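You operate a simulated robot arm through the tools that you are given. There is no shell and no other tool. Be economical: measure what you need, move in short steps, check, and stop when the job is done.

You are at the controls of a simulated two-armed robot. One attempt, no reset.

TASK
Take the socket wrench on the top of the packing bench and put it away on the front of the line two steel table. Then take the lid off the can on the top of the end table and lay it down there. Then take the yellow tape and leave it on top of the brass gear on the top of the panel bench. Then take the hand roller from the top of the panel bench and leave it on the top of the end table. Then put one of the weights from the open shelf of the tall cabinet on the top of the packing bench. Then shut the gauge jaw. Keep to this order. Set down upright: hand roller. The gauge jaw goes toward x +0.0, y +1.0, z +0.0 (a direction in the base frame), to its stop.

The check looks at the end state, three seconds after you hand in, the way a careful person would. Anything else that was tipped, shoved, dropped, spilled or broken makes it a failure. A push-on lid holds only when it is set on centred and level and pressed home; a screw cap is set on level and turned clockwise until tight.

THE ROBOT
Two 7-joint arms with two-finger parallel grippers on one trunk, on a base that drives. Base frame: it is fixed to the floor where the robot stands at the start and does not move with it; the origin is under the middle of the robot, x ahead of it, y to its left, z up. Lengths are in cm, angles in rad, forces in N, time in s.
The left shoulder is at the start at [6, 14.3, 92.6], the right one opposite. With the tool pointing down near the work surface each hand reaches from about 32 to 74 cm from the robot's upright axis, wherever it stands, measured 20 degrees to its own side. Places, roughly: brass gear [100, 150, 100]; can [25, -75, 75]; front of the line two steel table (57x14 cm) [394, -646, 94]; gauge jaw [1000, -470, 90]; hand roller (8x9x9 cm) [30, 180, 100]; socket wrench (13x4x13 cm) [50, -20, 90]; top of the end table [-20, -100, 80]; top of the packing bench [140, -20, 90]; weight [-50, 175, 100]; yellow tape (7x7x2 cm) [60, 170, 90]. Payload 1.57 kg a hand.
The tool frame of a hand sits at the grasp point between the pads (the TCP): z along the fingers, y along the line on which they close. The tips reach 3 cm beyond it. Largest opening 11 cm; finger width 2.4, thickness 1.2; the body of the gripper, 4.8 by 11.2 cm, starts 7.8 cm behind the TCP.
Orientation is told as [roll, pitch, yaw] about the base's x, y, z axes, in that order, counted from this pose: with the fingers straight down and closing along the base's y, the tool's x points along the base's -x, its y along +y and its z along -z.

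THE INTERFACE
- The arms move only by the tool servo_tool. It takes "left_targets", "right_targets" or both (then of equal length, played together; a hand with none holds still); each is a list of rows, each an object of numbers (a shift or turn left out is 0, a gripper value left out holds the last): "tx", "ty", "tz": the shift along the base's x, y, z in cm; "ax", "ay", "az": the turn, a rotation vector about the base's x, y, z in rad; "jaw": the gripper command, from -1 (shut) to 1 (fully open), values between in proportion. In form: [{"tx": .., "ty": .., "tz": .., "ax": .., "ay": .., "az": .., "jaw": ..}, ...]. A call has 1 to 8 rows; each row shifts and turns the commanded pose from where the row before left it. Rows are played at 5 a second. More than 5 cm and 0.15 rad between two rows, or a gripper value outside its range, and nothing of the call is played. A pose out of reach is approached as far as the arm can. The call stops where the force on the tool passes 40 N (or 10 N more than at its start, if that is more) or the arm is blocked; 0.2 s more then pass. Each finger travels about 4.5 cm/s and halts on what it meets, pressing with about 39 N; the grip force reading is that of the motor and also rises with nothing between the fingers. The clock runs only during rows and for 0.2 s after the last one: add rows that do not move to give the fingers time. It gives the time, the measured TCP pose, the force on the tool (base axes), the opening and the grip force at its end, in the units of the frame above (readings bear some noise), with the torque about the TCP (base axes, N m) and any sound that the robot's microphone picked up.
- Cameras (640 x 400 px; columns grow to the right, rows downward): "scene" is now at [2.73, -5.28, 153.19]; the picture's right is [-0.67, -0.74, 0.00], its down [-0.58, 0.52, -0.62] and it looks along [0.46, -0.42, -0.78] (base axes); focal length 295 px, centre (320, 200). "left" rides on the left gripper at [7, -1.6, -14.1] in its tool frame; the picture's right is [0.23, 0.97, 0.00], its down [-0.85, 0.20, -0.48] and it looks along [-0.47, 0.11, 0.88] (tool axes); focal length 222 px, centre (320, 200). "right" rides on the right gripper at [7, 1.6, -14.1] in its tool frame; the picture's right is [-0.23, 0.97, 0.00], its down [-0.86, -0.20, -0.48] and it looks along [-0.47, -0.11, 0.88] (tool axes); focal length 222 px, centre (320, 200). There is no depth. A picture from a camera that has moved, and an enlarged one, comes with that camera's place and axes in the base frame and with its lens.
- get_image(camera): a new picture of that camera. No time passes.
- raise_lower(by): slides the trunk up (or, below 0, down) by that many cm; the arms and the scene camera ride with it, the base frame stays. It gives what a move gives, with no picture.
- base_move(legs): drives the robot by 1 to 6 legs, each [ahead, left, turn to the left] in cm, cm and rad, along the robot's own axes; the way and the turn of a leg run together, so that a leg with both is an arc; at most 150 cm and 3.142 rad a leg. The arms and the cameras ride along, it lands a little off, and it stops where it bumps. It gives what a move gives.
- head_to(pan, tilt): turns the head with the scene camera to pan (to the left, within 1.501 rad either way) and tilt (down, from -0.506 to 1.204), counted from straight ahead of the robot. It gives what a move gives.
- inspect(camera, box): a new picture of the part [left, top, right, bottom] of that camera's present view, enlarged. No time passes.
- hand_in(): hands the job in; it is judged then, once.

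Work in short steps. Places have to be worked out from the pictures, the camera data and where the tool is seen: move nearer, look again, correct. Check each grasp and each placing, and mend what went wrong. You have 165 turns and 122 pictures in all, those below and enlarged ones among them. Open the grippers and draw the arms clear of the work before you hand the job in, unless the task says otherwise; then end with one line.

The tools are called after "Emit:" as name(argument=value, ...) on one line, values as JSON. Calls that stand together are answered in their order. servo_tool: Moves the arms, as the interface text tells. Its arguments: {"type":"object","properties":{"left_targets":{"type":"array","items":{"type":"object","properties":{"tx":{"type":"number"},"ty":{"type":"number"},"tz":{"type":"number"},"ax":{"type":"number"},"ay":{"type":"number"},"az":{"type":"number"},"jaw":{"type":"number"}}}},"right_targets":{"type":"array","items":{"type":"object","properties":{"tx":{"type":"number"},"ty":{"type":"number"},"tz":{"type":"number"},"ax":{"type":"number"},"ay":{"type":"number"},"az":{"type":"number"},"jaw":{"type":"number"}}}}},"required":[]} The other tools are called the same way: raise_lower (by) slides the trunk up or down; base_move (legs) drives the base; head_to (pan, tilt) turns the head that bears the scene camera; get_image (camera) takes a picture; inspect (camera, box) takes an enlarged picture of a part of a camera's view; hand_in () hands the job in.

At the start:

```text
t: 0.0
left_ee_pos: [31.54, -5.64, 106.77]
left_tcp_rot: [0.0, 0.0, 0.001]
left_ft_force: [0.8, -0.4, 0.4]
left_wrist_torque: [0.01, 0.02, -0.02]
left_finger_gap: 11.0
left_grip_force: 0.1
right_ee_pos: [35.15, -48.71, 106.64]
right_tcp_rot: [-0.001, 0.0, 0.001]
right_ft_force: [-0.3, -0.4, -1.0]
right_wrist_torque: [-0.01, 0.01, 0.04]
right_finger_gap: 11.0
right_grip_force: 0.0
trunk travel left (down, up): [-52.5, 6.5]
robot x, y, heading: [0.03, -0.14, -0.001]
head pan, tilt: [-0.733, 0.901]
```

scene: 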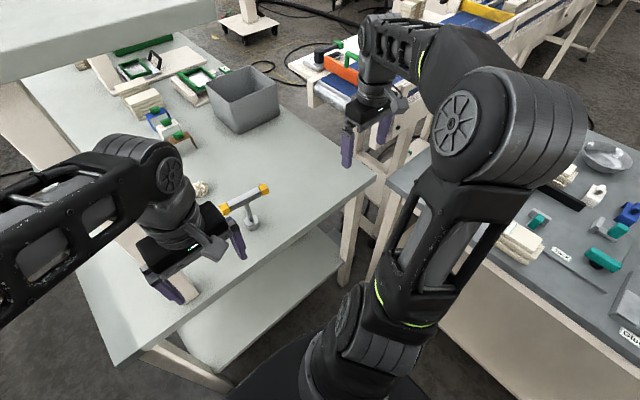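
right: 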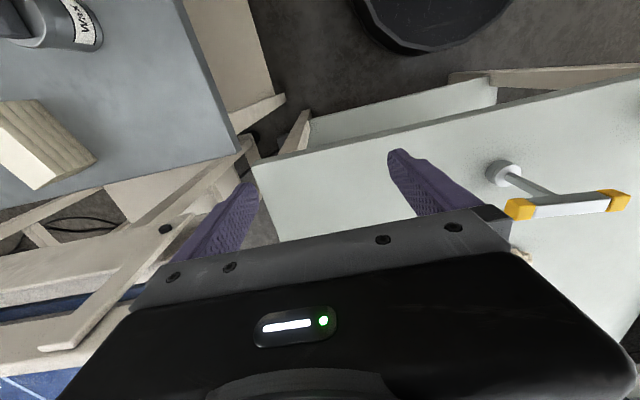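
left: 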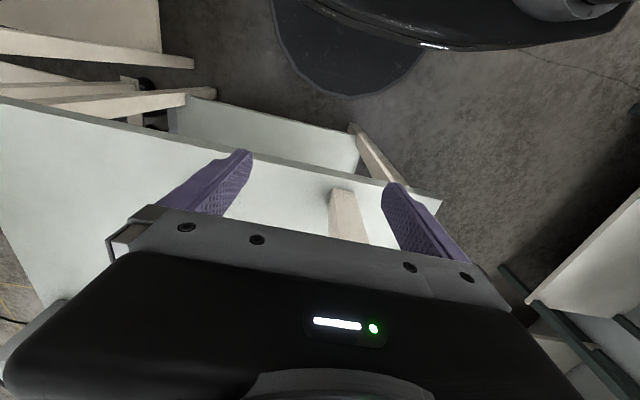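

I see the T-handled wrench standing at about (50,-22.7), its handle running along y at about z 96. I'll turn the right hand about 90° while moving partway toward it.

Emit:
servo_tool(right_targets=[{"tx": 1.5, "ty": 1.5, "az": 0.145}, {"tx": 1.5, "ty": 1.5, "az": 0.145}, {"tx": 1.5, "ty": 1.5, "az": 0.145}, {"tx": 1.5, "ty": 2, "az": 0.145}, {"tx": 2, "ty": 2, "az": 0.145}, {"tx": 2, "ty": 2, "az": 0.145}, {"tx": 2, "ty": 2, "az": 0.145}, {"tx": 2, "ty": 2, "az": 0.145}])

```text
t: 1.8
left_ee_pos: [31.48, -5.56, 106.63]
left_tcp_rot: [0.001, 0.0, 0.0]
left_ft_force: [0.2, 0.8, 0.5]
left_wrist_torque: [-0.02, 0.0, -0.01]
left_finger_gap: 11.01
left_grip_force: 0.0
right_ee_pos: [49.2, -34.0, 106.5]
right_tcp_rot: [0.0, -0.001, 1.162]
right_ft_force: [0.6, 0.4, 0.3]
right_wrist_torque: [0.01, 0.03, -0.03]
right_finger_gap: 10.99
right_grip_force: 0.1
trunk travel left (down, up): [-52.5, 6.5]
robot x, y, heading: [-0.03, -0.33, 0.0]
head pan, tilt: [-0.733, 0.901]
```

The hand follows well. I'll finish the turn and look from both cameras.

Emit:
servo_tool(right_targets=[{"ty": 1.5, "az": 0.145}, {"ty": 1.5, "az": 0.145}])

Emit:
get_image(camera="right")

Emit:
get_image(camera="scene")

```text
t: 2.4
left_ee_pos: [31.57, -5.49, 106.62]
left_tcp_rot: [0.001, 0.0, 0.001]
left_ft_force: [0.0, 0.6, 0.3]
left_wrist_torque: [0.01, 0.02, 0.02]
left_finger_gap: 10.98
left_grip_force: 0.0
right_ee_pos: [49.17, -31.2, 106.62]
right_tcp_rot: [-0.001, -0.001, 1.452]
right_ft_force: [-0.6, 0.3, -0.4]
right_wrist_torque: [0.0, -0.01, 0.03]
right_finger_gap: 11.01
right_grip_force: 0.0
trunk travel left (down, up): [-52.5, 6.5]
robot x, y, heading: [-0.35, -0.06, -0.002]
head pan, tilt: [-0.733, 0.901]
```

```text
118 pictures are left
camera right: at [46.76, -37.92, 120.73], right [-0.94, 0.34, 0.0], down [0.3, 0.83, 0.48], along [0.16, 0.45, -0.88], focal length 222 px, centre (320, 200)
```

right: 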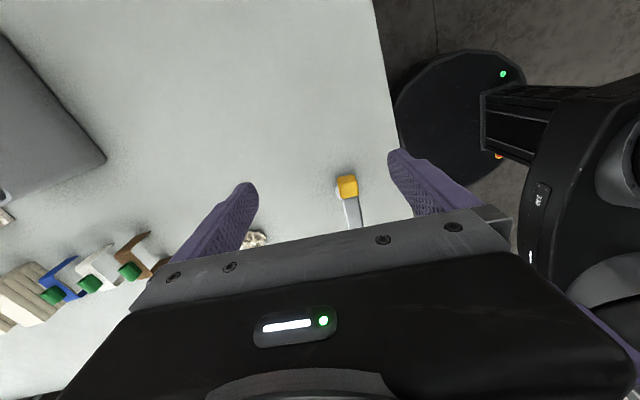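

```text
117 pictures are left
camera scene: at [2.72, -5.26, 153.2], right [-0.67, -0.74, 0.0], down [-0.58, 0.52, -0.62], along [0.46, -0.42, -0.78], focal length 295 px, centre (320, 200)
```

scene: 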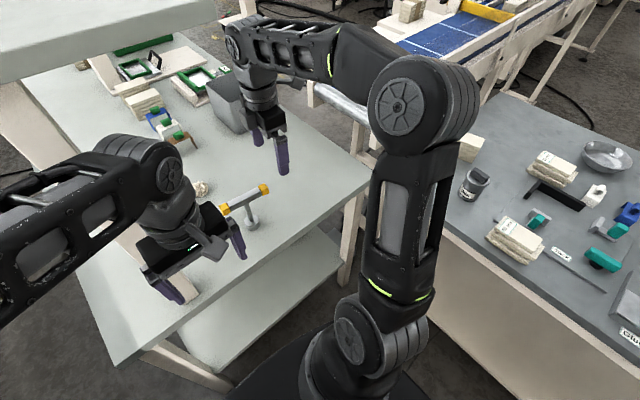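

Triangulating both views puts the handle centre at about (48.3,-22), z 97. I'll move above it, descend partway, and look.

Emit:
servo_tool(right_targets=[{"ty": 4.6, "tx": -0.5}, {"ty": 4.6, "tx": -0.4}, {"tz": -2}, {"tz": -2}])

Emit:
get_image(camera="right")

Emit:
inspect(camera="scene", box=[180, 120, 340, 260])

```text
t: 3.4
left_ee_pos: [31.54, -5.56, 106.68]
left_tcp_rot: [0.0, -0.001, -0.001]
left_ft_force: [-0.1, 1.0, 0.2]
left_wrist_torque: [0.0, 0.01, 0.0]
left_finger_gap: 11.01
left_grip_force: 0.1
right_ee_pos: [48.21, -22.01, 102.67]
right_tcp_rot: [0.0, 0.0, 1.451]
right_ft_force: [-0.9, 0.6, 0.0]
right_wrist_torque: [0.01, 0.02, 0.0]
right_finger_gap: 11.0
right_grip_force: 0.0
trunk travel left (down, up): [-52.5, 6.5]
robot x, y, heading: [0.23, 0.12, 0.001]
head pan, tilt: [-0.733, 0.901]
```

```text
116 pictures are left
camera right: at [45.84, -28.78, 116.73], right [-0.94, 0.34, 0.0], down [0.3, 0.82, 0.48], along [0.16, 0.45, -0.88], focal length 222 px, centre (320, 200)
```

right: 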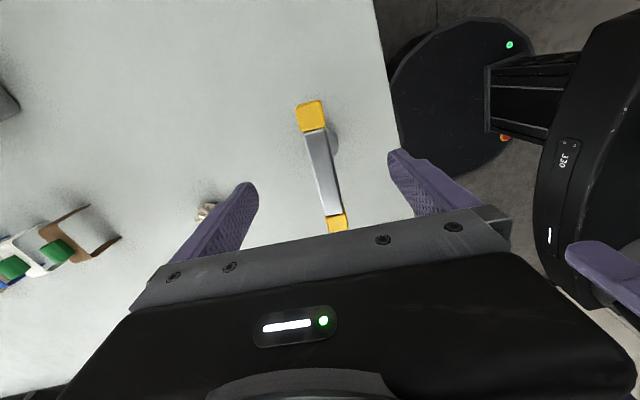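

```text
2.86 times, centred on (260, 190) of scene
camera zoom: at [2.75, -5.26, 153.2], right [-0.67, -0.74, 0.0], down [-0.58, 0.52, -0.62], along [0.46, -0.42, -0.78], focal length 842 px, centre (491, 229)
```

zoom: 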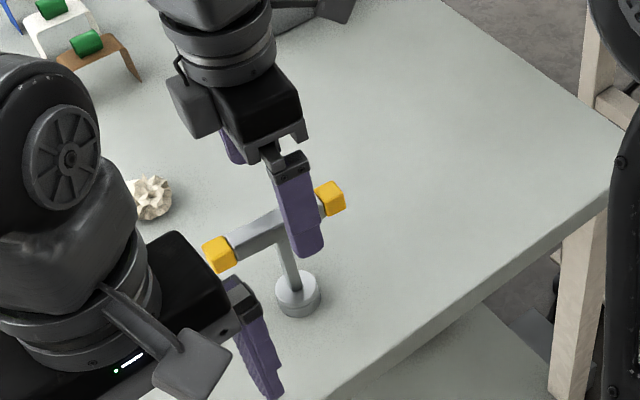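

The fingers straddle the handle, whose centre is about (47.9,-21.4). I'll descend to it and close.

Emit:
servo_tool(right_targets=[{"tx": -0.3, "ty": 0.6, "tz": -3}, {"tz": -3}, {"jaw": -1}, {}, {}, {}, {}, {}])

Emit:
inspect(camera="scene", box=[180, 120, 340, 260])

```text
t: 5.2
left_ee_pos: [31.44, -5.69, 106.67]
left_tcp_rot: [0.0, -0.001, -0.001]
left_ft_force: [-0.5, 0.1, -0.5]
left_wrist_torque: [-0.03, 0.03, -0.02]
left_finger_gap: 11.02
left_grip_force: 0.1
right_ee_pos: [48.02, -21.35, 96.85]
right_tcp_rot: [0.0, -0.001, 1.45]
right_ft_force: [1.5, 0.1, -0.9]
right_wrist_torque: [0.01, -0.03, -0.01]
right_finger_gap: 1.97
right_grip_force: 20.4
trunk travel left (down, up): [-52.5, 6.5]
robot x, y, heading: [-0.4, -0.32, -0.001]
head pan, tilt: [-0.733, 0.901]
```

```text
2.86 times, centred on (260, 190) of scene
camera zoom: at [2.74, -5.28, 153.19], right [-0.67, -0.74, 0.0], down [-0.58, 0.52, -0.62], along [0.46, -0.42, -0.78], focal length 842 px, centre (491, 229)
```

zoom: 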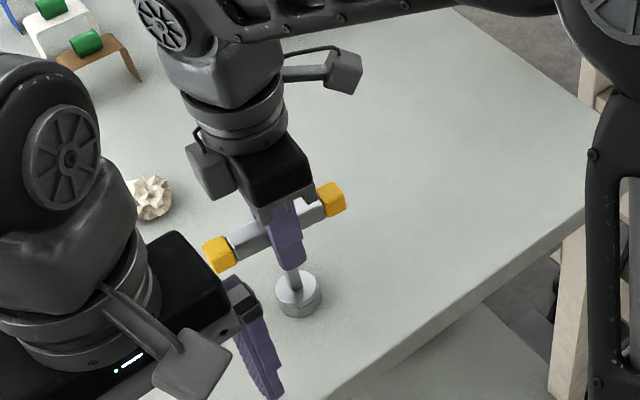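

The handle is gripped (gap 1.97). I'll lift.

Emit:
servo_tool(right_targets=[{"tz": 3}, {"tz": 4}, {"tz": 4}, {"tz": 4}, {}])

Emit:
head_to(pan=-0.9, tilt=0.3)

Emit:
get_image(camera="scene")

Emit:
head_to(pan=0.1, tilt=0.4)

Emit:
get_image(camera="scene")

Emit:
head_to(pan=1.3, tilt=0.6)

Emit:
get_image(camera="scene")

Emit:
head_to(pan=-1.5, tilt=0.7)

Emit:
get_image(camera="scene")

```text
t: 6.4
left_ee_pos: [31.36, -5.63, 106.75]
left_tcp_rot: [0.001, 0.001, -0.001]
left_ft_force: [0.4, 0.3, 0.4]
left_wrist_torque: [-0.01, -0.01, 0.03]
left_finger_gap: 11.01
left_grip_force: 0.1
right_ee_pos: [47.93, -21.34, 109.74]
right_tcp_rot: [0.001, 0.0, 1.45]
right_ft_force: [-1.3, -0.1, -2.8]
right_wrist_torque: [0.02, -0.05, 0.0]
right_finger_gap: 1.99
right_grip_force: 33.7
right hand out of reach, approached as far as the arm can: row 4
trunk travel left (down, up): [-52.5, 6.5]
robot x, y, heading: [0.32, 0.59, -0.0]
head pan, tilt: [-0.733, 0.901]
```

```text
t: 7.4
left_ee_pos: [31.49, -5.62, 106.64]
left_tcp_rot: [0.0, 0.001, 0.001]
left_ft_force: [0.0, -0.8, -0.1]
left_wrist_torque: [-0.04, -0.04, -0.01]
left_finger_gap: 11.01
left_grip_force: 0.0
right_ee_pos: [48.04, -21.38, 109.68]
right_tcp_rot: [0.001, 0.0, 1.449]
right_ft_force: [-0.6, 0.3, -2.9]
right_wrist_torque: [-0.01, -0.02, 0.01]
right_finger_gap: 2.0
right_grip_force: 33.4
trunk travel left (down, up): [-52.5, 6.5]
robot x, y, heading: [0.32, 0.08, 0.002]
head pan, tilt: [-0.901, 0.3]
```

```text
113 pictures are left
camera scene: at [2.95, -7.54, 158.41], right [-0.78, -0.62, 0.0], down [-0.18, 0.23, -0.95], along [0.59, -0.75, -0.3], focal length 295 px, centre (320, 200)
```

scene: 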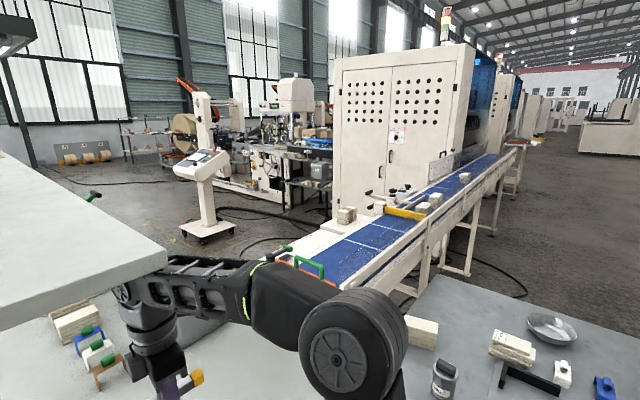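

```text
t: 8.7
left_ee_pos: [31.32, -5.63, 106.85]
left_tcp_rot: [0.0, 0.001, -0.001]
left_ft_force: [-0.9, 0.2, 0.0]
left_wrist_torque: [0.03, -0.02, -0.02]
left_finger_gap: 11.01
left_grip_force: 0.0
right_ee_pos: [48.0, -21.44, 109.67]
right_tcp_rot: [0.0, -0.001, 1.451]
right_ft_force: [0.4, 0.2, -3.4]
right_wrist_torque: [0.0, -0.03, -0.03]
right_finger_gap: 1.97
right_grip_force: 33.6
trunk travel left (down, up): [-52.5, 6.5]
robot x, y, heading: [0.15, -0.16, -0.0]
head pan, tilt: [0.099, 0.4]
```

```text
112 pictures are left
camera scene: at [6.36, 0.69, 157.49], right [0.1, -1.0, 0.0], down [-0.39, -0.04, -0.92], along [0.92, 0.09, -0.39], focal length 295 px, centre (320, 200)
```

scene: 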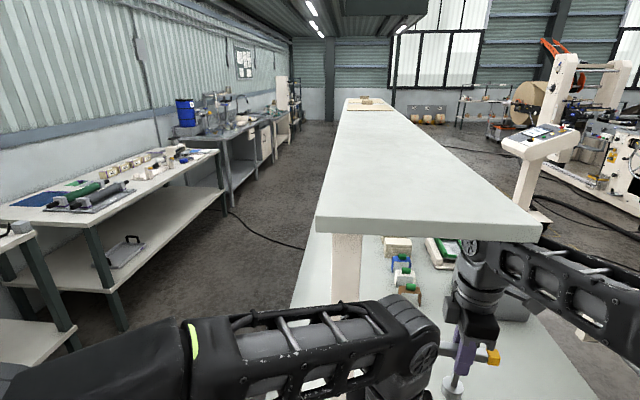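

```text
t: 10.1
left_ee_pos: [31.37, -5.57, 106.58]
left_tcp_rot: [-0.002, 0.0, -0.002]
left_ft_force: [0.3, -0.3, -0.2]
left_wrist_torque: [0.0, -0.01, 0.0]
left_finger_gap: 11.01
left_grip_force: 0.0
right_ee_pos: [48.09, -21.44, 109.7]
right_tcp_rot: [0.001, 0.001, 1.45]
right_ft_force: [0.3, 0.7, -2.0]
right_wrist_torque: [-0.01, -0.01, 0.03]
right_finger_gap: 1.98
right_grip_force: 33.8
trunk travel left (down, up): [-52.5, 6.5]
robot x, y, heading: [0.12, -0.03, 0.004]
head pan, tilt: [1.3, 0.6]
```

```text
111 pictures are left
camera scene: at [-0.49, 8.29, 155.67], right [0.96, -0.27, 0.0], down [-0.15, -0.54, -0.83], along [0.22, 0.8, -0.56], focal length 295 px, centre (320, 200)
```

scene: 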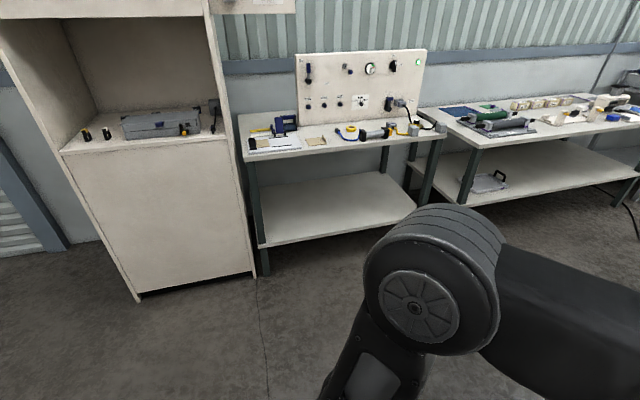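

```text
t: 12.5
left_ee_pos: [31.47, -5.6, 106.7]
left_tcp_rot: [0.0, -0.002, -0.001]
left_ft_force: [0.3, 0.8, 0.0]
left_wrist_torque: [-0.01, 0.01, 0.03]
left_finger_gap: 11.01
left_grip_force: 0.1
right_ee_pos: [48.01, -21.33, 109.77]
right_tcp_rot: [0.001, 0.0, 1.451]
right_ft_force: [-0.4, 1.0, -3.1]
right_wrist_torque: [-0.01, -0.01, -0.01]
right_finger_gap: 1.98
right_grip_force: 33.7
trunk travel left (down, up): [-52.5, 6.5]
robot x, y, heading: [0.27, 0.09, 0.0]
head pan, tilt: [-1.499, 0.7]
```

```text
110 pictures are left
camera scene: at [-2.24, -8.7, 154.81], right [-1.0, -0.07, 0.0], down [-0.05, 0.64, -0.76], along [0.05, -0.76, -0.64], focal length 295 px, centre (320, 200)
```

scene: 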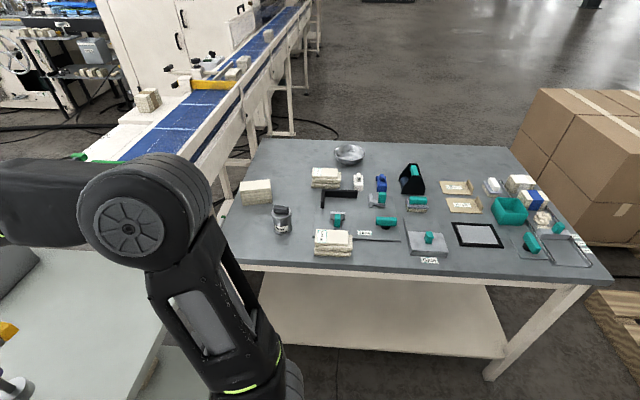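

Wrench held. The packing bench runs ahead along +x with a shelf above it, so the free way is the aisle at y≈80. I'll back off, strafe left into the aisle and look along it.

Emit:
base_move(legs=[[-35, 0, 0], [0, 78, 0]])

Emit:
head_to(pan=-0.3, tilt=0.35)

Emit:
get_image(camera="scene")

```text
t: 18.6
left_ee_pos: [-3.35, 73.31, 106.7]
left_tcp_rot: [0.0, 0.001, 0.001]
left_ft_force: [1.1, -0.1, 0.0]
left_wrist_torque: [-0.03, -0.02, 0.0]
left_finger_gap: 10.98
left_grip_force: 0.0
right_ee_pos: [13.15, 57.31, 109.7]
right_tcp_rot: [0.001, 0.001, 1.453]
right_ft_force: [-0.4, -0.2, -1.9]
right_wrist_torque: [-0.06, 0.02, -0.02]
right_finger_gap: 1.96
right_grip_force: 33.7
trunk travel left (down, up): [-52.5, 6.5]
robot x, y, heading: [-34.8, 78.62, 0.001]
head pan, tilt: [-1.499, 0.7]
```

```text
t: 20.0
left_ee_pos: [-3.38, 73.11, 106.65]
left_tcp_rot: [0.001, -0.002, 0.002]
left_ft_force: [0.3, -0.4, -1.0]
left_wrist_torque: [-0.04, 0.02, -0.01]
left_finger_gap: 10.99
left_grip_force: 0.1
right_ee_pos: [13.14, 57.28, 109.75]
right_tcp_rot: [-0.001, -0.001, 1.451]
right_ft_force: [0.5, 0.2, -2.4]
right_wrist_torque: [0.0, -0.01, 0.02]
right_finger_gap: 1.97
right_grip_force: 33.5
trunk travel left (down, up): [-52.5, 6.5]
robot x, y, heading: [-34.65, 78.6, 0.004]
head pan, tilt: [-0.3, 0.351]
```

```text
109 pictures are left
camera scene: at [-28.8, 75.7, 157.94], right [-0.3, -0.96, 0.0], down [-0.33, 0.1, -0.94], along [0.9, -0.28, -0.34], focal length 295 px, centre (320, 200)
```

scene: 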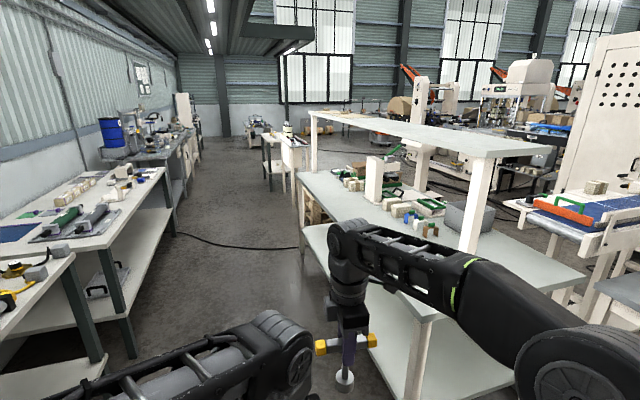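

Aisle is clear ahead; the shelf top is at z≈140 and the bench ends at x≈240. I'll drive along the aisle, turn right past the bench end, and look.

Emit:
base_move(legs=[[150, 0, 0], [150, 0, 0], [55, 0, 0], [0, 0, -1.57]])

Emit:
head_to(pan=0, tilt=0.3)

Emit:
get_image(camera="scene")

```text
t: 41.2
left_ee_pos: [315.6, 46.57, 106.67]
left_tcp_rot: [0.001, 0.001, -1.579]
left_ft_force: [-0.2, 0.7, 1.0]
left_wrist_torque: [-0.02, -0.04, 0.02]
left_finger_gap: 10.99
left_grip_force: 0.1
right_ee_pos: [299.49, 30.33, 109.76]
right_tcp_rot: [0.0, 0.001, -0.13]
right_ft_force: [0.0, 0.5, 0.4]
right_wrist_torque: [0.0, -0.02, 0.02]
right_finger_gap: 0.0
right_grip_force: 21.4
trunk travel left (down, up): [-52.5, 6.5]
robot x, y, heading: [321.6, 77.88, -1.58]
head pan, tilt: [-0.3, 0.351]
```

```text
t: 42.0
left_ee_pos: [315.54, 46.55, 106.7]
left_tcp_rot: [0.001, 0.0, -1.577]
left_ft_force: [0.2, 0.6, -0.1]
left_wrist_torque: [0.01, 0.05, 0.01]
left_finger_gap: 10.98
left_grip_force: 0.0
right_ee_pos: [299.71, 30.25, 109.81]
right_tcp_rot: [0.0, 0.001, -0.129]
right_ft_force: [0.6, -0.2, 0.2]
right_wrist_torque: [0.0, 0.0, 0.0]
right_finger_gap: 0.02
right_grip_force: 20.8
trunk travel left (down, up): [-52.5, 6.5]
robot x, y, heading: [321.55, 77.87, -1.581]
head pan, tilt: [0.0, 0.3]
```

```text
108 pictures are left
camera scene: at [321.45, 71.46, 158.42], right [-1.0, 0.01, 0.0], down [0.0, 0.3, -0.96], along [-0.01, -0.96, -0.3], focal length 295 px, centre (320, 200)
```

scene: 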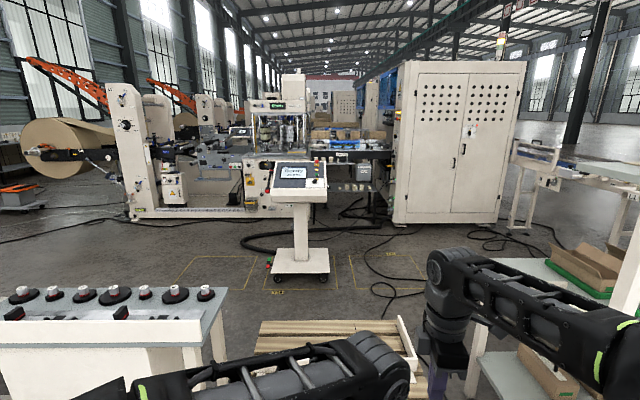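

The right jaw has shut to 0, so the wrench slipped out during the drive. I'll look for it around the turn first.

Emit:
head_to(pan=-0.7, tilt=1.0)

Emit:
get_image(camera="scene")

Emit:
get_image(camera="right")

```text
t: 43.0
left_ee_pos: [315.62, 46.66, 106.65]
left_tcp_rot: [0.001, 0.001, -1.58]
left_ft_force: [0.9, -0.1, -1.1]
left_wrist_torque: [0.02, -0.03, 0.01]
left_finger_gap: 10.97
left_grip_force: 0.1
right_ee_pos: [299.68, 30.18, 109.75]
right_tcp_rot: [0.0, 0.0, -0.13]
right_ft_force: [0.4, -1.6, -0.1]
right_wrist_torque: [0.0, 0.02, 0.01]
right_finger_gap: 0.0
right_grip_force: 21.7
trunk travel left (down, up): [-52.5, 6.5]
robot x, y, heading: [321.12, 78.09, -1.576]
head pan, tilt: [-0.7, 1.0]
```

```text
107 pictures are left
camera scene: at [317.01, 75.5, 152.47], right [-0.76, 0.65, 0.0], down [0.55, 0.64, -0.54], along [-0.35, -0.41, -0.84], focal length 295 px, centre (320, 200)
```

scene: 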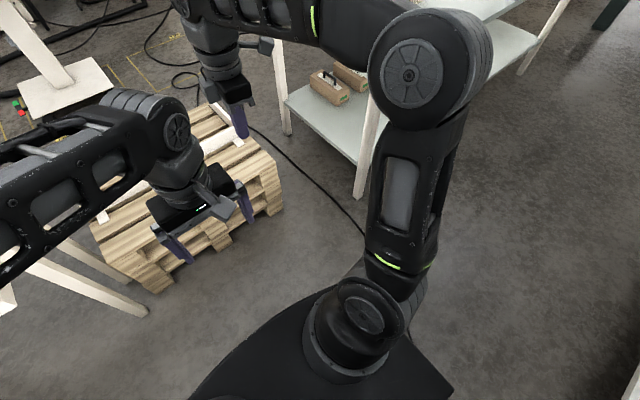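

```text
106 pictures are left
camera right: at [292.95, 32.71, 123.84], right [0.35, 0.94, 0.0], down [0.82, -0.31, 0.48], along [0.45, -0.17, -0.88], focal length 222 px, centre (320, 200)
```

right: 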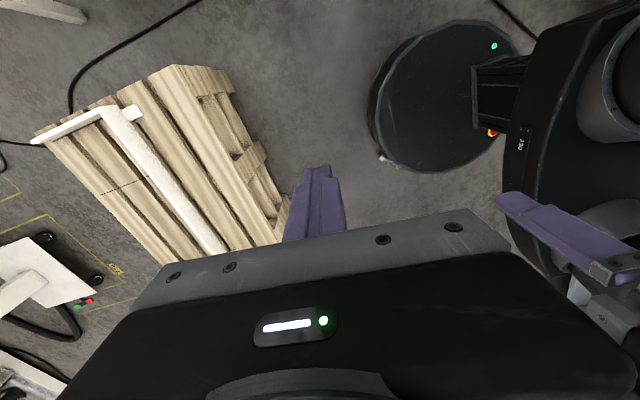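

Emit:
inspect(camera="right", box=[330, 90, 450, 190])

Emit:
base_move(legs=[[0, 0, -1.57]])

Emit:
head_to(pan=0, tilt=0.55)

Emit:
get_image(camera="scene")

```text
4.00 times, centred on (390, 140) of right
camera zoom: at [292.95, 32.71, 123.84], right [0.35, 0.94, 0.0], down [0.82, -0.31, 0.48], along [0.45, -0.17, -0.88], focal length 888 px, centre (40, 440)
```

zoom: 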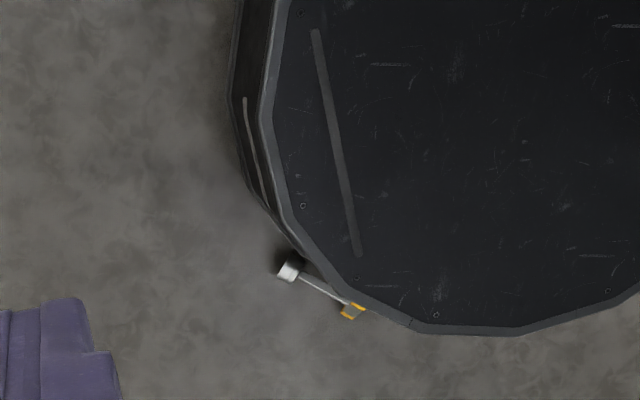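

```text
t: 47.2
left_ee_pos: [289.85, 83.71, 106.69]
left_tcp_rot: [0.0, 0.002, 3.135]
left_ft_force: [0.2, -0.2, -0.2]
left_wrist_torque: [-0.03, 0.0, -0.01]
left_finger_gap: 10.99
left_grip_force: 0.0
right_ee_pos: [273.48, 99.67, 109.61]
right_tcp_rot: [0.001, 0.001, -1.695]
right_ft_force: [0.0, 0.8, 0.0]
right_wrist_torque: [0.0, 0.0, 0.0]
right_finger_gap: 0.03
right_grip_force: 21.0
trunk travel left (down, up): [-52.5, 6.5]
robot x, y, heading: [321.4, 77.96, 3.139]
head pan, tilt: [-0.7, 1.0]
```

```text
t: 48.3
left_ee_pos: [290.03, 83.83, 106.65]
left_tcp_rot: [0.001, 0.0, 3.136]
left_ft_force: [0.2, 0.2, -0.2]
left_wrist_torque: [-0.02, 0.0, -0.01]
left_finger_gap: 11.02
left_grip_force: 0.1
right_ee_pos: [273.65, 99.67, 109.7]
right_tcp_rot: [0.0, -0.002, -1.698]
right_ft_force: [-0.4, 0.0, 0.2]
right_wrist_torque: [-0.02, 0.0, -0.01]
right_finger_gap: 0.0
right_grip_force: 21.7
trunk travel left (down, up): [-52.5, 6.5]
robot x, y, heading: [321.68, 77.88, 3.138]
head pan, tilt: [0.0, 0.55]
```

```text
104 pictures are left
camera scene: at [315.53, 77.85, 156.11], right [0.01, 1.0, 0.0], down [0.52, 0.0, -0.85], along [-0.85, 0.01, -0.52], focal length 295 px, centre (320, 200)
```

scene: 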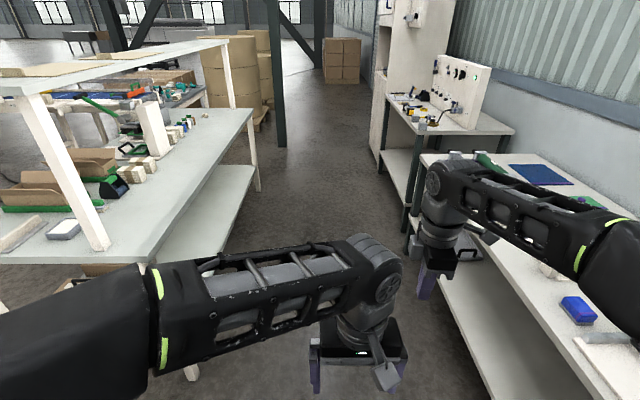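

The zoom shows the wrench on the floor at about (345,55), against where the base stood. I'll drive away from it, turn to face it, and look.

Emit:
base_move(legs=[[27, 0, 0], [0, 0, 3.05]])

Emit:
head_to(pan=-0.35, tilt=1.1)

Emit:
get_image(camera="scene")

```text
t: 57.4
left_ee_pos: [325.23, 69.41, 106.84]
left_tcp_rot: [0.001, -0.001, -0.103]
left_ft_force: [-0.5, 0.1, 0.5]
left_wrist_torque: [-0.01, 0.0, -0.04]
left_finger_gap: 11.01
left_grip_force: 0.0
right_ee_pos: [340.05, 52.04, 109.73]
right_tcp_rot: [0.002, 0.001, 1.346]
right_ft_force: [-0.4, 0.2, 1.3]
right_wrist_torque: [-0.01, -0.02, 0.0]
right_finger_gap: 0.0
right_grip_force: 21.4
trunk travel left (down, up): [-52.5, 6.5]
robot x, y, heading: [294.44, 78.17, -0.103]
head pan, tilt: [0.0, 0.55]
```

```text
t: 58.3
left_ee_pos: [325.2, 69.45, 106.65]
left_tcp_rot: [-0.001, 0.001, -0.103]
left_ft_force: [0.0, 1.3, 0.1]
left_wrist_torque: [-0.02, 0.03, -0.03]
left_finger_gap: 10.99
left_grip_force: 0.0
right_ee_pos: [340.06, 52.01, 109.73]
right_tcp_rot: [-0.001, 0.001, 1.348]
right_ft_force: [0.0, -0.5, 0.5]
right_wrist_torque: [0.0, 0.03, -0.01]
right_finger_gap: 0.02
right_grip_force: 21.4
trunk travel left (down, up): [-52.5, 6.5]
robot x, y, heading: [294.38, 78.14, -0.102]
head pan, tilt: [-0.351, 1.1]
```

```text
103 pictures are left
camera scene: at [297.32, 75.52, 151.81], right [-0.44, -0.9, 0.0], down [-0.8, 0.39, -0.45], along [0.41, -0.2, -0.89], focal length 295 px, centre (320, 200)
```

scene: 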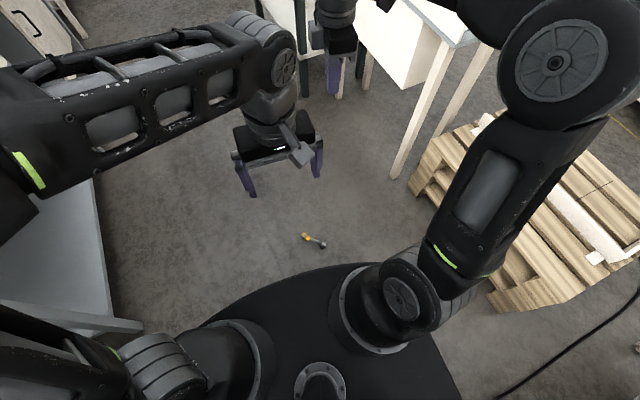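

The wrench is at (345.5,55). I'll zoom to get its orientation, and check with the right camera how near the table ahead is.

Emit:
inspect(camera="scene", box=[270, 210, 360, 270])

Emit:
get_image(camera="right")

```text
6.67 times, centred on (315, 240) of scene
camera zoom: at [297.32, 75.52, 151.81], right [-0.44, -0.9, 0.0], down [-0.8, 0.39, -0.45], along [0.41, -0.2, -0.89], focal length 1965 px, centre (353, -67)
```

zoom: 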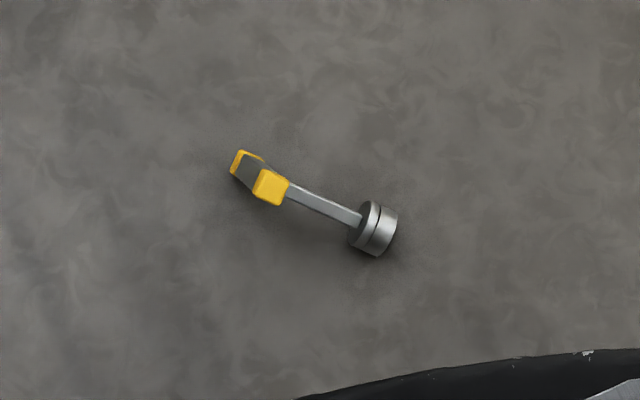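

```text
101 pictures are left
camera right: at [336.98, 45.53, 123.83], right [-0.9, 0.44, 0.0], down [0.38, 0.79, 0.48], along [0.21, 0.43, -0.88], focal length 222 px, centre (320, 200)
```

right: 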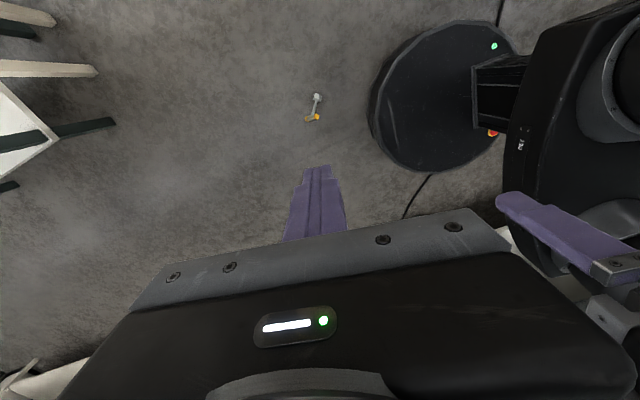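

Emit:
inspect(camera="right", box=[285, 80, 345, 135])

```text
7.27 times, centred on (315, 108) of right
camera zoom: at [336.98, 45.53, 123.83], right [-0.9, 0.44, 0.0], down [0.38, 0.79, 0.48], along [0.21, 0.43, -0.88], focal length 1615 px, centre (356, 873)
```

zoom: 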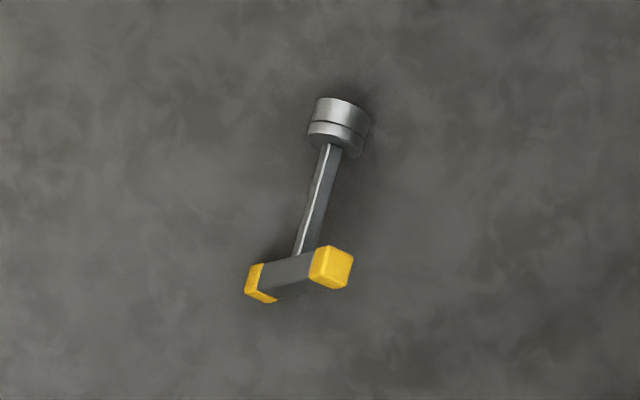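

Triangulating the two zooms: the socket is at (341.7,51.9,2), the bar centre at (348.5,59,6.6), and one bar end is up. I'll lower the trunk and clear the left hand, then grip the stem from above just under the bar, so the bar locks behind the fingers.

Emit:
servo_tool(left_targets=[{"ty": 5}, {"ty": 5}, {"ty": 5}, {"ty": 3}, {}], right_targets=[{"az": -0.135, "jaw": 1}, {"az": -0.135}, {"az": -0.135}, {"az": -0.135}, {}])

Emit:
raise_lower(by=-52)

Emit:
get_image(camera="right")

```text
t: 59.5
left_ee_pos: [325.12, 87.57, 106.68]
left_tcp_rot: [-0.001, 0.001, -0.104]
left_ft_force: [-0.2, 0.3, 0.2]
left_wrist_torque: [0.01, 0.02, 0.02]
left_finger_gap: 11.02
left_grip_force: 0.0
right_ee_pos: [340.07, 51.95, 109.73]
right_tcp_rot: [0.0, -0.001, 0.806]
right_ft_force: [-0.6, -1.0, 0.5]
right_wrist_torque: [0.0, 0.0, 0.0]
right_finger_gap: 10.38
right_grip_force: 0.1
trunk travel left (down, up): [-52.5, 6.5]
robot x, y, heading: [294.5, 78.34, -0.103]
head pan, tilt: [-0.351, 1.1]
```

```text
refused: -52 is not a number from -40 to 40
```

```text
99 pictures are left
camera right: at [334.12, 48.05, 123.82], right [-0.55, 0.84, 0.0], down [0.74, 0.48, 0.48], along [0.4, 0.26, -0.88], focal length 222 px, centre (320, 200)
```

right: 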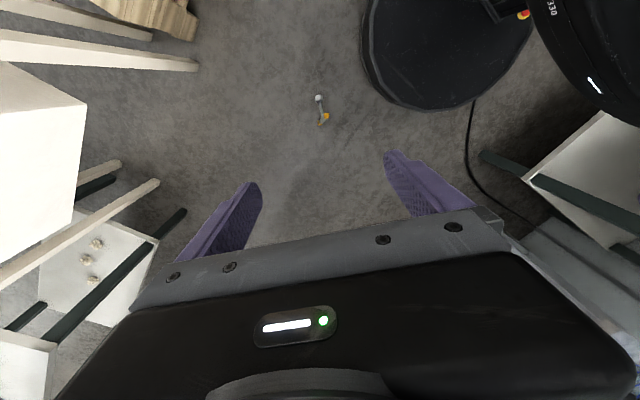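

Emit:
raise_lower(by=-10)

Emit:
head_to(pan=0.7, tilt=0.9)

Emit:
get_image(camera="scene")

```text
t: 60.9
left_ee_pos: [325.17, 87.49, 96.6]
left_tcp_rot: [0.001, 0.0, -0.103]
left_ft_force: [0.3, -0.8, 0.3]
left_wrist_torque: [0.02, 0.02, -0.01]
left_finger_gap: 11.02
left_grip_force: 0.0
right_ee_pos: [339.95, 52.01, 99.74]
right_tcp_rot: [0.0, 0.0, 0.808]
right_ft_force: [0.1, 0.9, -0.3]
right_wrist_torque: [-0.02, -0.03, 0.03]
right_finger_gap: 10.99
right_grip_force: 0.0
trunk travel left (down, up): [-42.5, 16.5]
robot x, y, heading: [294.56, 78.25, -0.103]
head pan, tilt: [-0.351, 1.1]
```

```text
t: 62.2
left_ee_pos: [325.15, 87.57, 96.52]
left_tcp_rot: [0.0, 0.001, -0.103]
left_ft_force: [0.2, 0.8, -0.1]
left_wrist_torque: [0.01, 0.0, 0.01]
left_finger_gap: 11.0
left_grip_force: 0.1
right_ee_pos: [340.07, 51.98, 99.83]
right_tcp_rot: [0.001, 0.002, 0.809]
right_ft_force: [0.2, 0.5, 0.1]
right_wrist_torque: [0.0, 0.01, 0.0]
right_finger_gap: 10.99
right_grip_force: 0.1
trunk travel left (down, up): [-42.5, 16.5]
robot x, y, heading: [294.85, 78.28, -0.104]
head pan, tilt: [0.7, 0.901]
```

```text
98 pictures are left
camera scene: at [297.88, 82.53, 143.19], right [0.56, -0.83, 0.0], down [-0.65, -0.44, -0.62], along [0.51, 0.35, -0.78], focal length 295 px, centre (320, 200)
```

scene: 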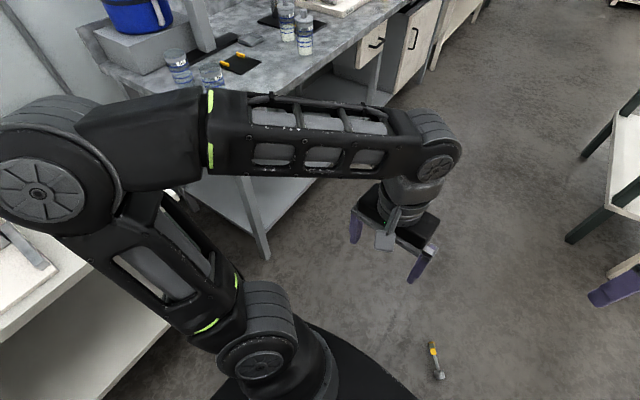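

The left elbow hangs over the neighbouring bench, so lowering here would hit it. I'll strafe right 25 cm, bring the left hand in again, then lower.

Emit:
base_move(legs=[[-4, -25, 0]])

Emit:
servo_tool(left_targets=[{"ty": -4, "tx": 1}, {"ty": -3}], right_targets=[{"tx": 1.0, "ty": 4}, {"tx": 1, "ty": 4}])

Emit:
get_image(camera="scene")

```text
t: 64.0
left_ee_pos: [318.69, 62.79, 96.66]
left_tcp_rot: [0.0, 0.002, -0.103]
left_ft_force: [-0.1, 0.3, -0.2]
left_wrist_torque: [0.03, 0.04, 0.01]
left_finger_gap: 10.98
left_grip_force: 0.0
right_ee_pos: [333.3, 27.12, 99.6]
right_tcp_rot: [0.001, 0.0, 0.806]
right_ft_force: [0.6, 0.2, -0.2]
right_wrist_torque: [0.03, -0.03, -0.01]
right_finger_gap: 11.0
right_grip_force: 0.0
trunk travel left (down, up): [-42.5, 16.5]
robot x, y, heading: [287.66, 53.42, -0.103]
head pan, tilt: [0.7, 0.901]
```

```text
t: 64.6
left_ee_pos: [319.62, 55.82, 96.67]
left_tcp_rot: [-0.001, -0.001, -0.103]
left_ft_force: [-0.1, -0.7, 0.6]
left_wrist_torque: [-0.01, 0.01, 0.0]
left_finger_gap: 10.99
left_grip_force: 0.1
right_ee_pos: [335.35, 35.48, 99.73]
right_tcp_rot: [0.0, 0.0, 0.807]
right_ft_force: [0.7, 0.8, -0.5]
right_wrist_torque: [-0.01, 0.05, 0.01]
right_finger_gap: 11.0
right_grip_force: 0.0
trunk travel left (down, up): [-42.5, 16.5]
robot x, y, heading: [287.7, 53.53, -0.099]
head pan, tilt: [0.7, 0.901]
```

```text
97 pictures are left
camera scene: at [291.35, 57.91, 143.19], right [0.56, -0.83, 0.0], down [-0.65, -0.44, -0.62], along [0.51, 0.35, -0.78], focal length 295 px, centre (320, 200)
```

scene: 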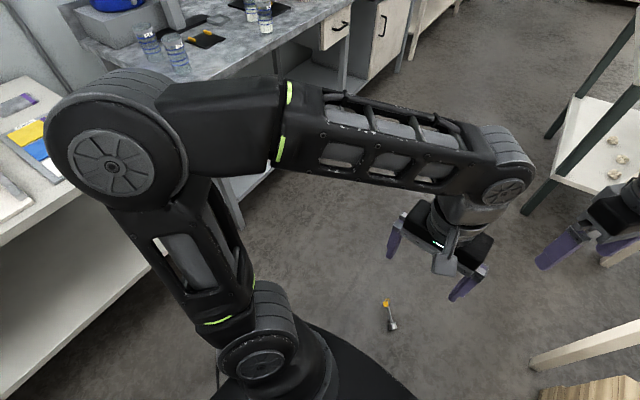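

The elbow is now clear of the bench. Lowering the trunk.

Emit:
raise_lower(by=-22)

Emit:
raise_lower(by=-20)

Emit:
head_to(pan=0.05, tilt=0.9)

Emit:
get_image(camera="scene")

Emit:
get_image(camera="right")

```text
t: 66.9
left_ee_pos: [319.48, 55.83, 74.65]
left_tcp_rot: [-0.001, -0.001, -0.103]
left_ft_force: [0.4, -0.4, -0.5]
left_wrist_torque: [0.04, 0.05, -0.01]
left_finger_gap: 11.0
left_grip_force: 0.1
right_ee_pos: [335.36, 35.38, 77.7]
right_tcp_rot: [0.0, -0.001, 0.807]
right_ft_force: [-0.7, 0.1, 0.9]
right_wrist_torque: [-0.01, -0.01, -0.03]
right_finger_gap: 11.03
right_grip_force: 0.1
trunk travel left (down, up): [-20.5, 38.5]
robot x, y, heading: [287.93, 53.28, -0.105]
head pan, tilt: [0.7, 0.901]
```

```text
t: 69.1
left_ee_pos: [319.53, 55.73, 54.6]
left_tcp_rot: [-0.001, -0.001, -0.102]
left_ft_force: [-0.7, 0.2, 0.1]
left_wrist_torque: [-0.01, 0.0, 0.02]
left_finger_gap: 10.99
left_grip_force: 0.1
right_ee_pos: [335.27, 35.4, 57.65]
right_tcp_rot: [0.0, 0.0, 0.806]
right_ft_force: [-0.4, 1.4, -0.2]
right_wrist_torque: [0.04, -0.04, -0.01]
right_finger_gap: 11.0
right_grip_force: 0.1
trunk travel left (down, up): [-0.5, 58.5]
robot x, y, heading: [287.84, 53.53, -0.104]
head pan, tilt: [0.7, 0.901]
```

```text
t: 70.1
left_ee_pos: [319.55, 55.8, 54.57]
left_tcp_rot: [0.0, 0.0, -0.103]
left_ft_force: [-0.1, 0.5, -0.3]
left_wrist_torque: [0.04, 0.02, 0.02]
left_finger_gap: 10.99
left_grip_force: 0.0
right_ee_pos: [335.37, 35.43, 57.68]
right_tcp_rot: [0.0, 0.0, 0.807]
right_ft_force: [0.3, -0.2, -0.3]
right_wrist_torque: [0.02, 0.0, 0.03]
right_finger_gap: 11.01
right_grip_force: 0.0
trunk travel left (down, up): [-0.5, 58.5]
robot x, y, heading: [287.7, 53.32, -0.101]
head pan, tilt: [0.051, 0.901]
```

```text
96 pictures are left
camera scene: at [292.61, 53.23, 101.19], right [-0.05, -1.0, 0.0], down [-0.78, 0.04, -0.62], along [0.62, -0.03, -0.78], focal length 295 px, centre (320, 200)
```

scene: 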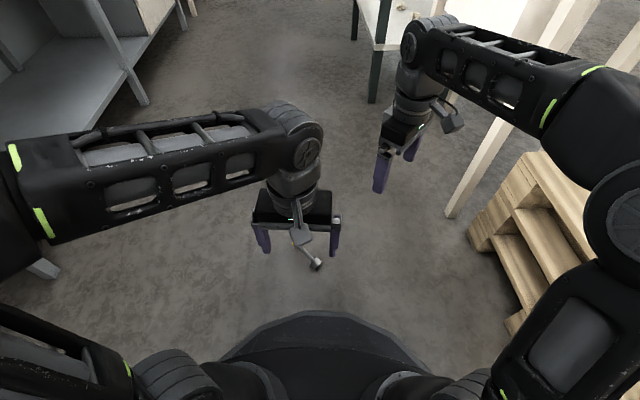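

```text
95 pictures are left
camera right: at [329.42, 31.42, 71.82], right [-0.55, 0.84, 0.0], down [0.74, 0.48, 0.48], along [0.4, 0.26, -0.88], focal length 222 px, centre (320, 200)
```

right: 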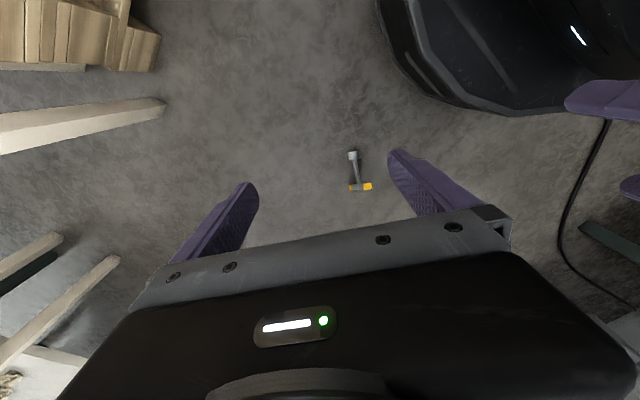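

The wrench position is confirmed. I'll move the right hand to above the stem grip point (346.6,57) at z≈27.

Emit:
servo_tool(right_targets=[{"tx": 1.41, "ty": 2.7, "tz": -3.8}, {"tx": 1.41, "ty": 2.7, "tz": -3.8}, {"tx": 1.41, "ty": 2.7, "tz": -3.8}, {"tx": 1.41, "ty": 2.7, "tz": -3.8}, {"tx": 1.41, "ty": 2.7, "tz": -3.8}, {"tx": 1.41, "ty": 2.7, "tz": -3.8}, {"tx": 1.41, "ty": 2.7, "tz": -3.8}, {"tx": 1.41, "ty": 2.7, "tz": -3.8}])

Emit:
get_image(camera="right")

```text
t: 71.9
left_ee_pos: [319.56, 55.8, 54.61]
left_tcp_rot: [-0.001, 0.0, -0.104]
left_ft_force: [-0.1, 1.1, 0.1]
left_wrist_torque: [0.01, 0.0, 0.01]
left_finger_gap: 11.03
left_grip_force: 0.1
right_ee_pos: [346.63, 57.03, 27.23]
right_tcp_rot: [0.0, 0.0, 0.808]
right_ft_force: [0.0, 0.9, -0.1]
right_wrist_torque: [0.02, 0.01, 0.02]
right_finger_gap: 10.99
right_grip_force: 0.1
trunk travel left (down, up): [-0.5, 58.5]
robot x, y, heading: [288.2, 53.64, -0.106]
head pan, tilt: [0.051, 0.901]
```

```text
94 pictures are left
camera right: at [340.71, 53.13, 41.35], right [-0.55, 0.84, 0.0], down [0.74, 0.48, 0.48], along [0.4, 0.26, -0.88], focal length 222 px, centre (320, 200)
```

right: 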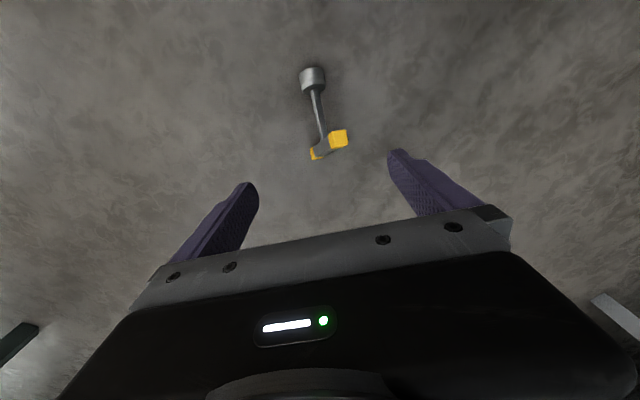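

Positions agree. I'll descend to the stem, z≈5.5.

Emit:
servo_tool(right_targets=[{"tz": -4.5, "tx": -0.1}, {"tz": -4.5, "tx": -0.1}, {"tz": -4.5}, {"tz": -4.5}, {"tz": -3.7}])

Emit:
get_image(camera="right")

```text
t: 73.1
left_ee_pos: [319.41, 55.8, 54.7]
left_tcp_rot: [-0.002, 0.0, -0.105]
left_ft_force: [0.8, -0.6, 0.1]
left_wrist_torque: [0.01, -0.01, -0.01]
left_finger_gap: 10.98
left_grip_force: 0.0
right_ee_pos: [346.37, 56.89, 5.77]
right_tcp_rot: [0.0, 0.002, 0.806]
right_ft_force: [0.1, -0.6, 0.1]
right_wrist_torque: [0.01, -0.01, -0.01]
right_finger_gap: 10.99
right_grip_force: 0.1
trunk travel left (down, up): [-0.5, 58.5]
robot x, y, heading: [287.85, 53.68, -0.105]
head pan, tilt: [0.051, 0.901]
```

```text
93 pictures are left
camera right: at [340.35, 52.91, 19.91], right [-0.55, 0.84, 0.0], down [0.74, 0.48, 0.48], along [0.4, 0.26, -0.88], focal length 222 px, centre (320, 200)
```

right: 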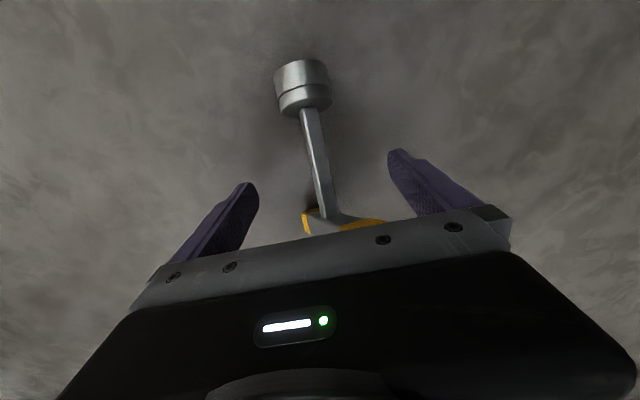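

The stem lies right at the TCP, with the bar just behind the fingers. I'll close firmly.

Emit:
servo_tool(right_targets=[{"jaw": -1}, {}, {}, {}, {}, {}, {}])

Emit:
servo_tool(right_targets=[{"tz": 2}, {"tz": 4.5}, {"tz": 4.5}, {"tz": 4.5}, {"tz": 4.5}])

Emit:
get_image(camera="right")

```text
t: 74.7
left_ee_pos: [319.48, 55.79, 54.64]
left_tcp_rot: [0.001, 0.001, -0.102]
left_ft_force: [-0.6, -0.2, -0.4]
left_wrist_torque: [-0.03, 0.02, 0.01]
left_finger_gap: 10.98
left_grip_force: 0.1
right_ee_pos: [346.3, 56.88, 5.81]
right_tcp_rot: [0.0, 0.0, 0.805]
right_ft_force: [2.0, -2.1, 2.2]
right_wrist_torque: [-0.08, -0.07, 0.09]
right_finger_gap: 2.15
right_grip_force: 31.1
trunk travel left (down, up): [-0.5, 58.5]
robot x, y, heading: [288.12, 53.29, -0.102]
head pan, tilt: [0.051, 0.901]
```

```text
t: 75.9
left_ee_pos: [319.69, 55.76, 54.69]
left_tcp_rot: [0.001, 0.0, -0.103]
left_ft_force: [0.3, 0.7, -0.1]
left_wrist_torque: [0.0, 0.03, 0.0]
left_finger_gap: 11.0
left_grip_force: 0.1
right_ee_pos: [346.21, 56.99, 25.52]
right_tcp_rot: [-0.001, 0.002, 0.807]
right_ft_force: [-0.3, -0.7, -2.6]
right_wrist_torque: [0.11, -0.03, 0.03]
right_finger_gap: 2.11
right_grip_force: 34.8
trunk travel left (down, up): [-0.5, 58.5]
robot x, y, heading: [287.84, 53.64, -0.099]
head pan, tilt: [0.051, 0.901]
```

```text
92 pictures are left
camera right: at [340.31, 53.0, 39.63], right [-0.55, 0.84, 0.0], down [0.74, 0.48, 0.48], along [0.4, 0.26, -0.88], focal length 222 px, centre (320, 200)
```

right: 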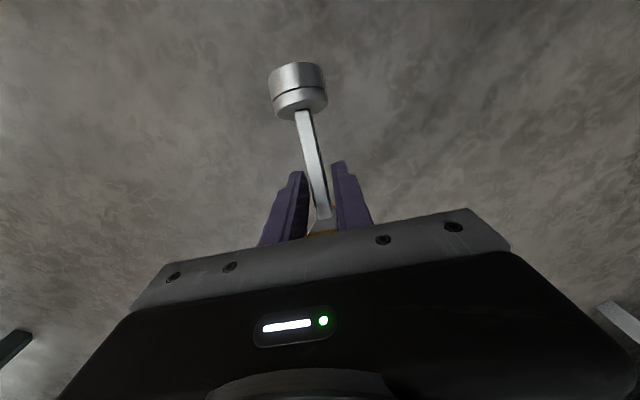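

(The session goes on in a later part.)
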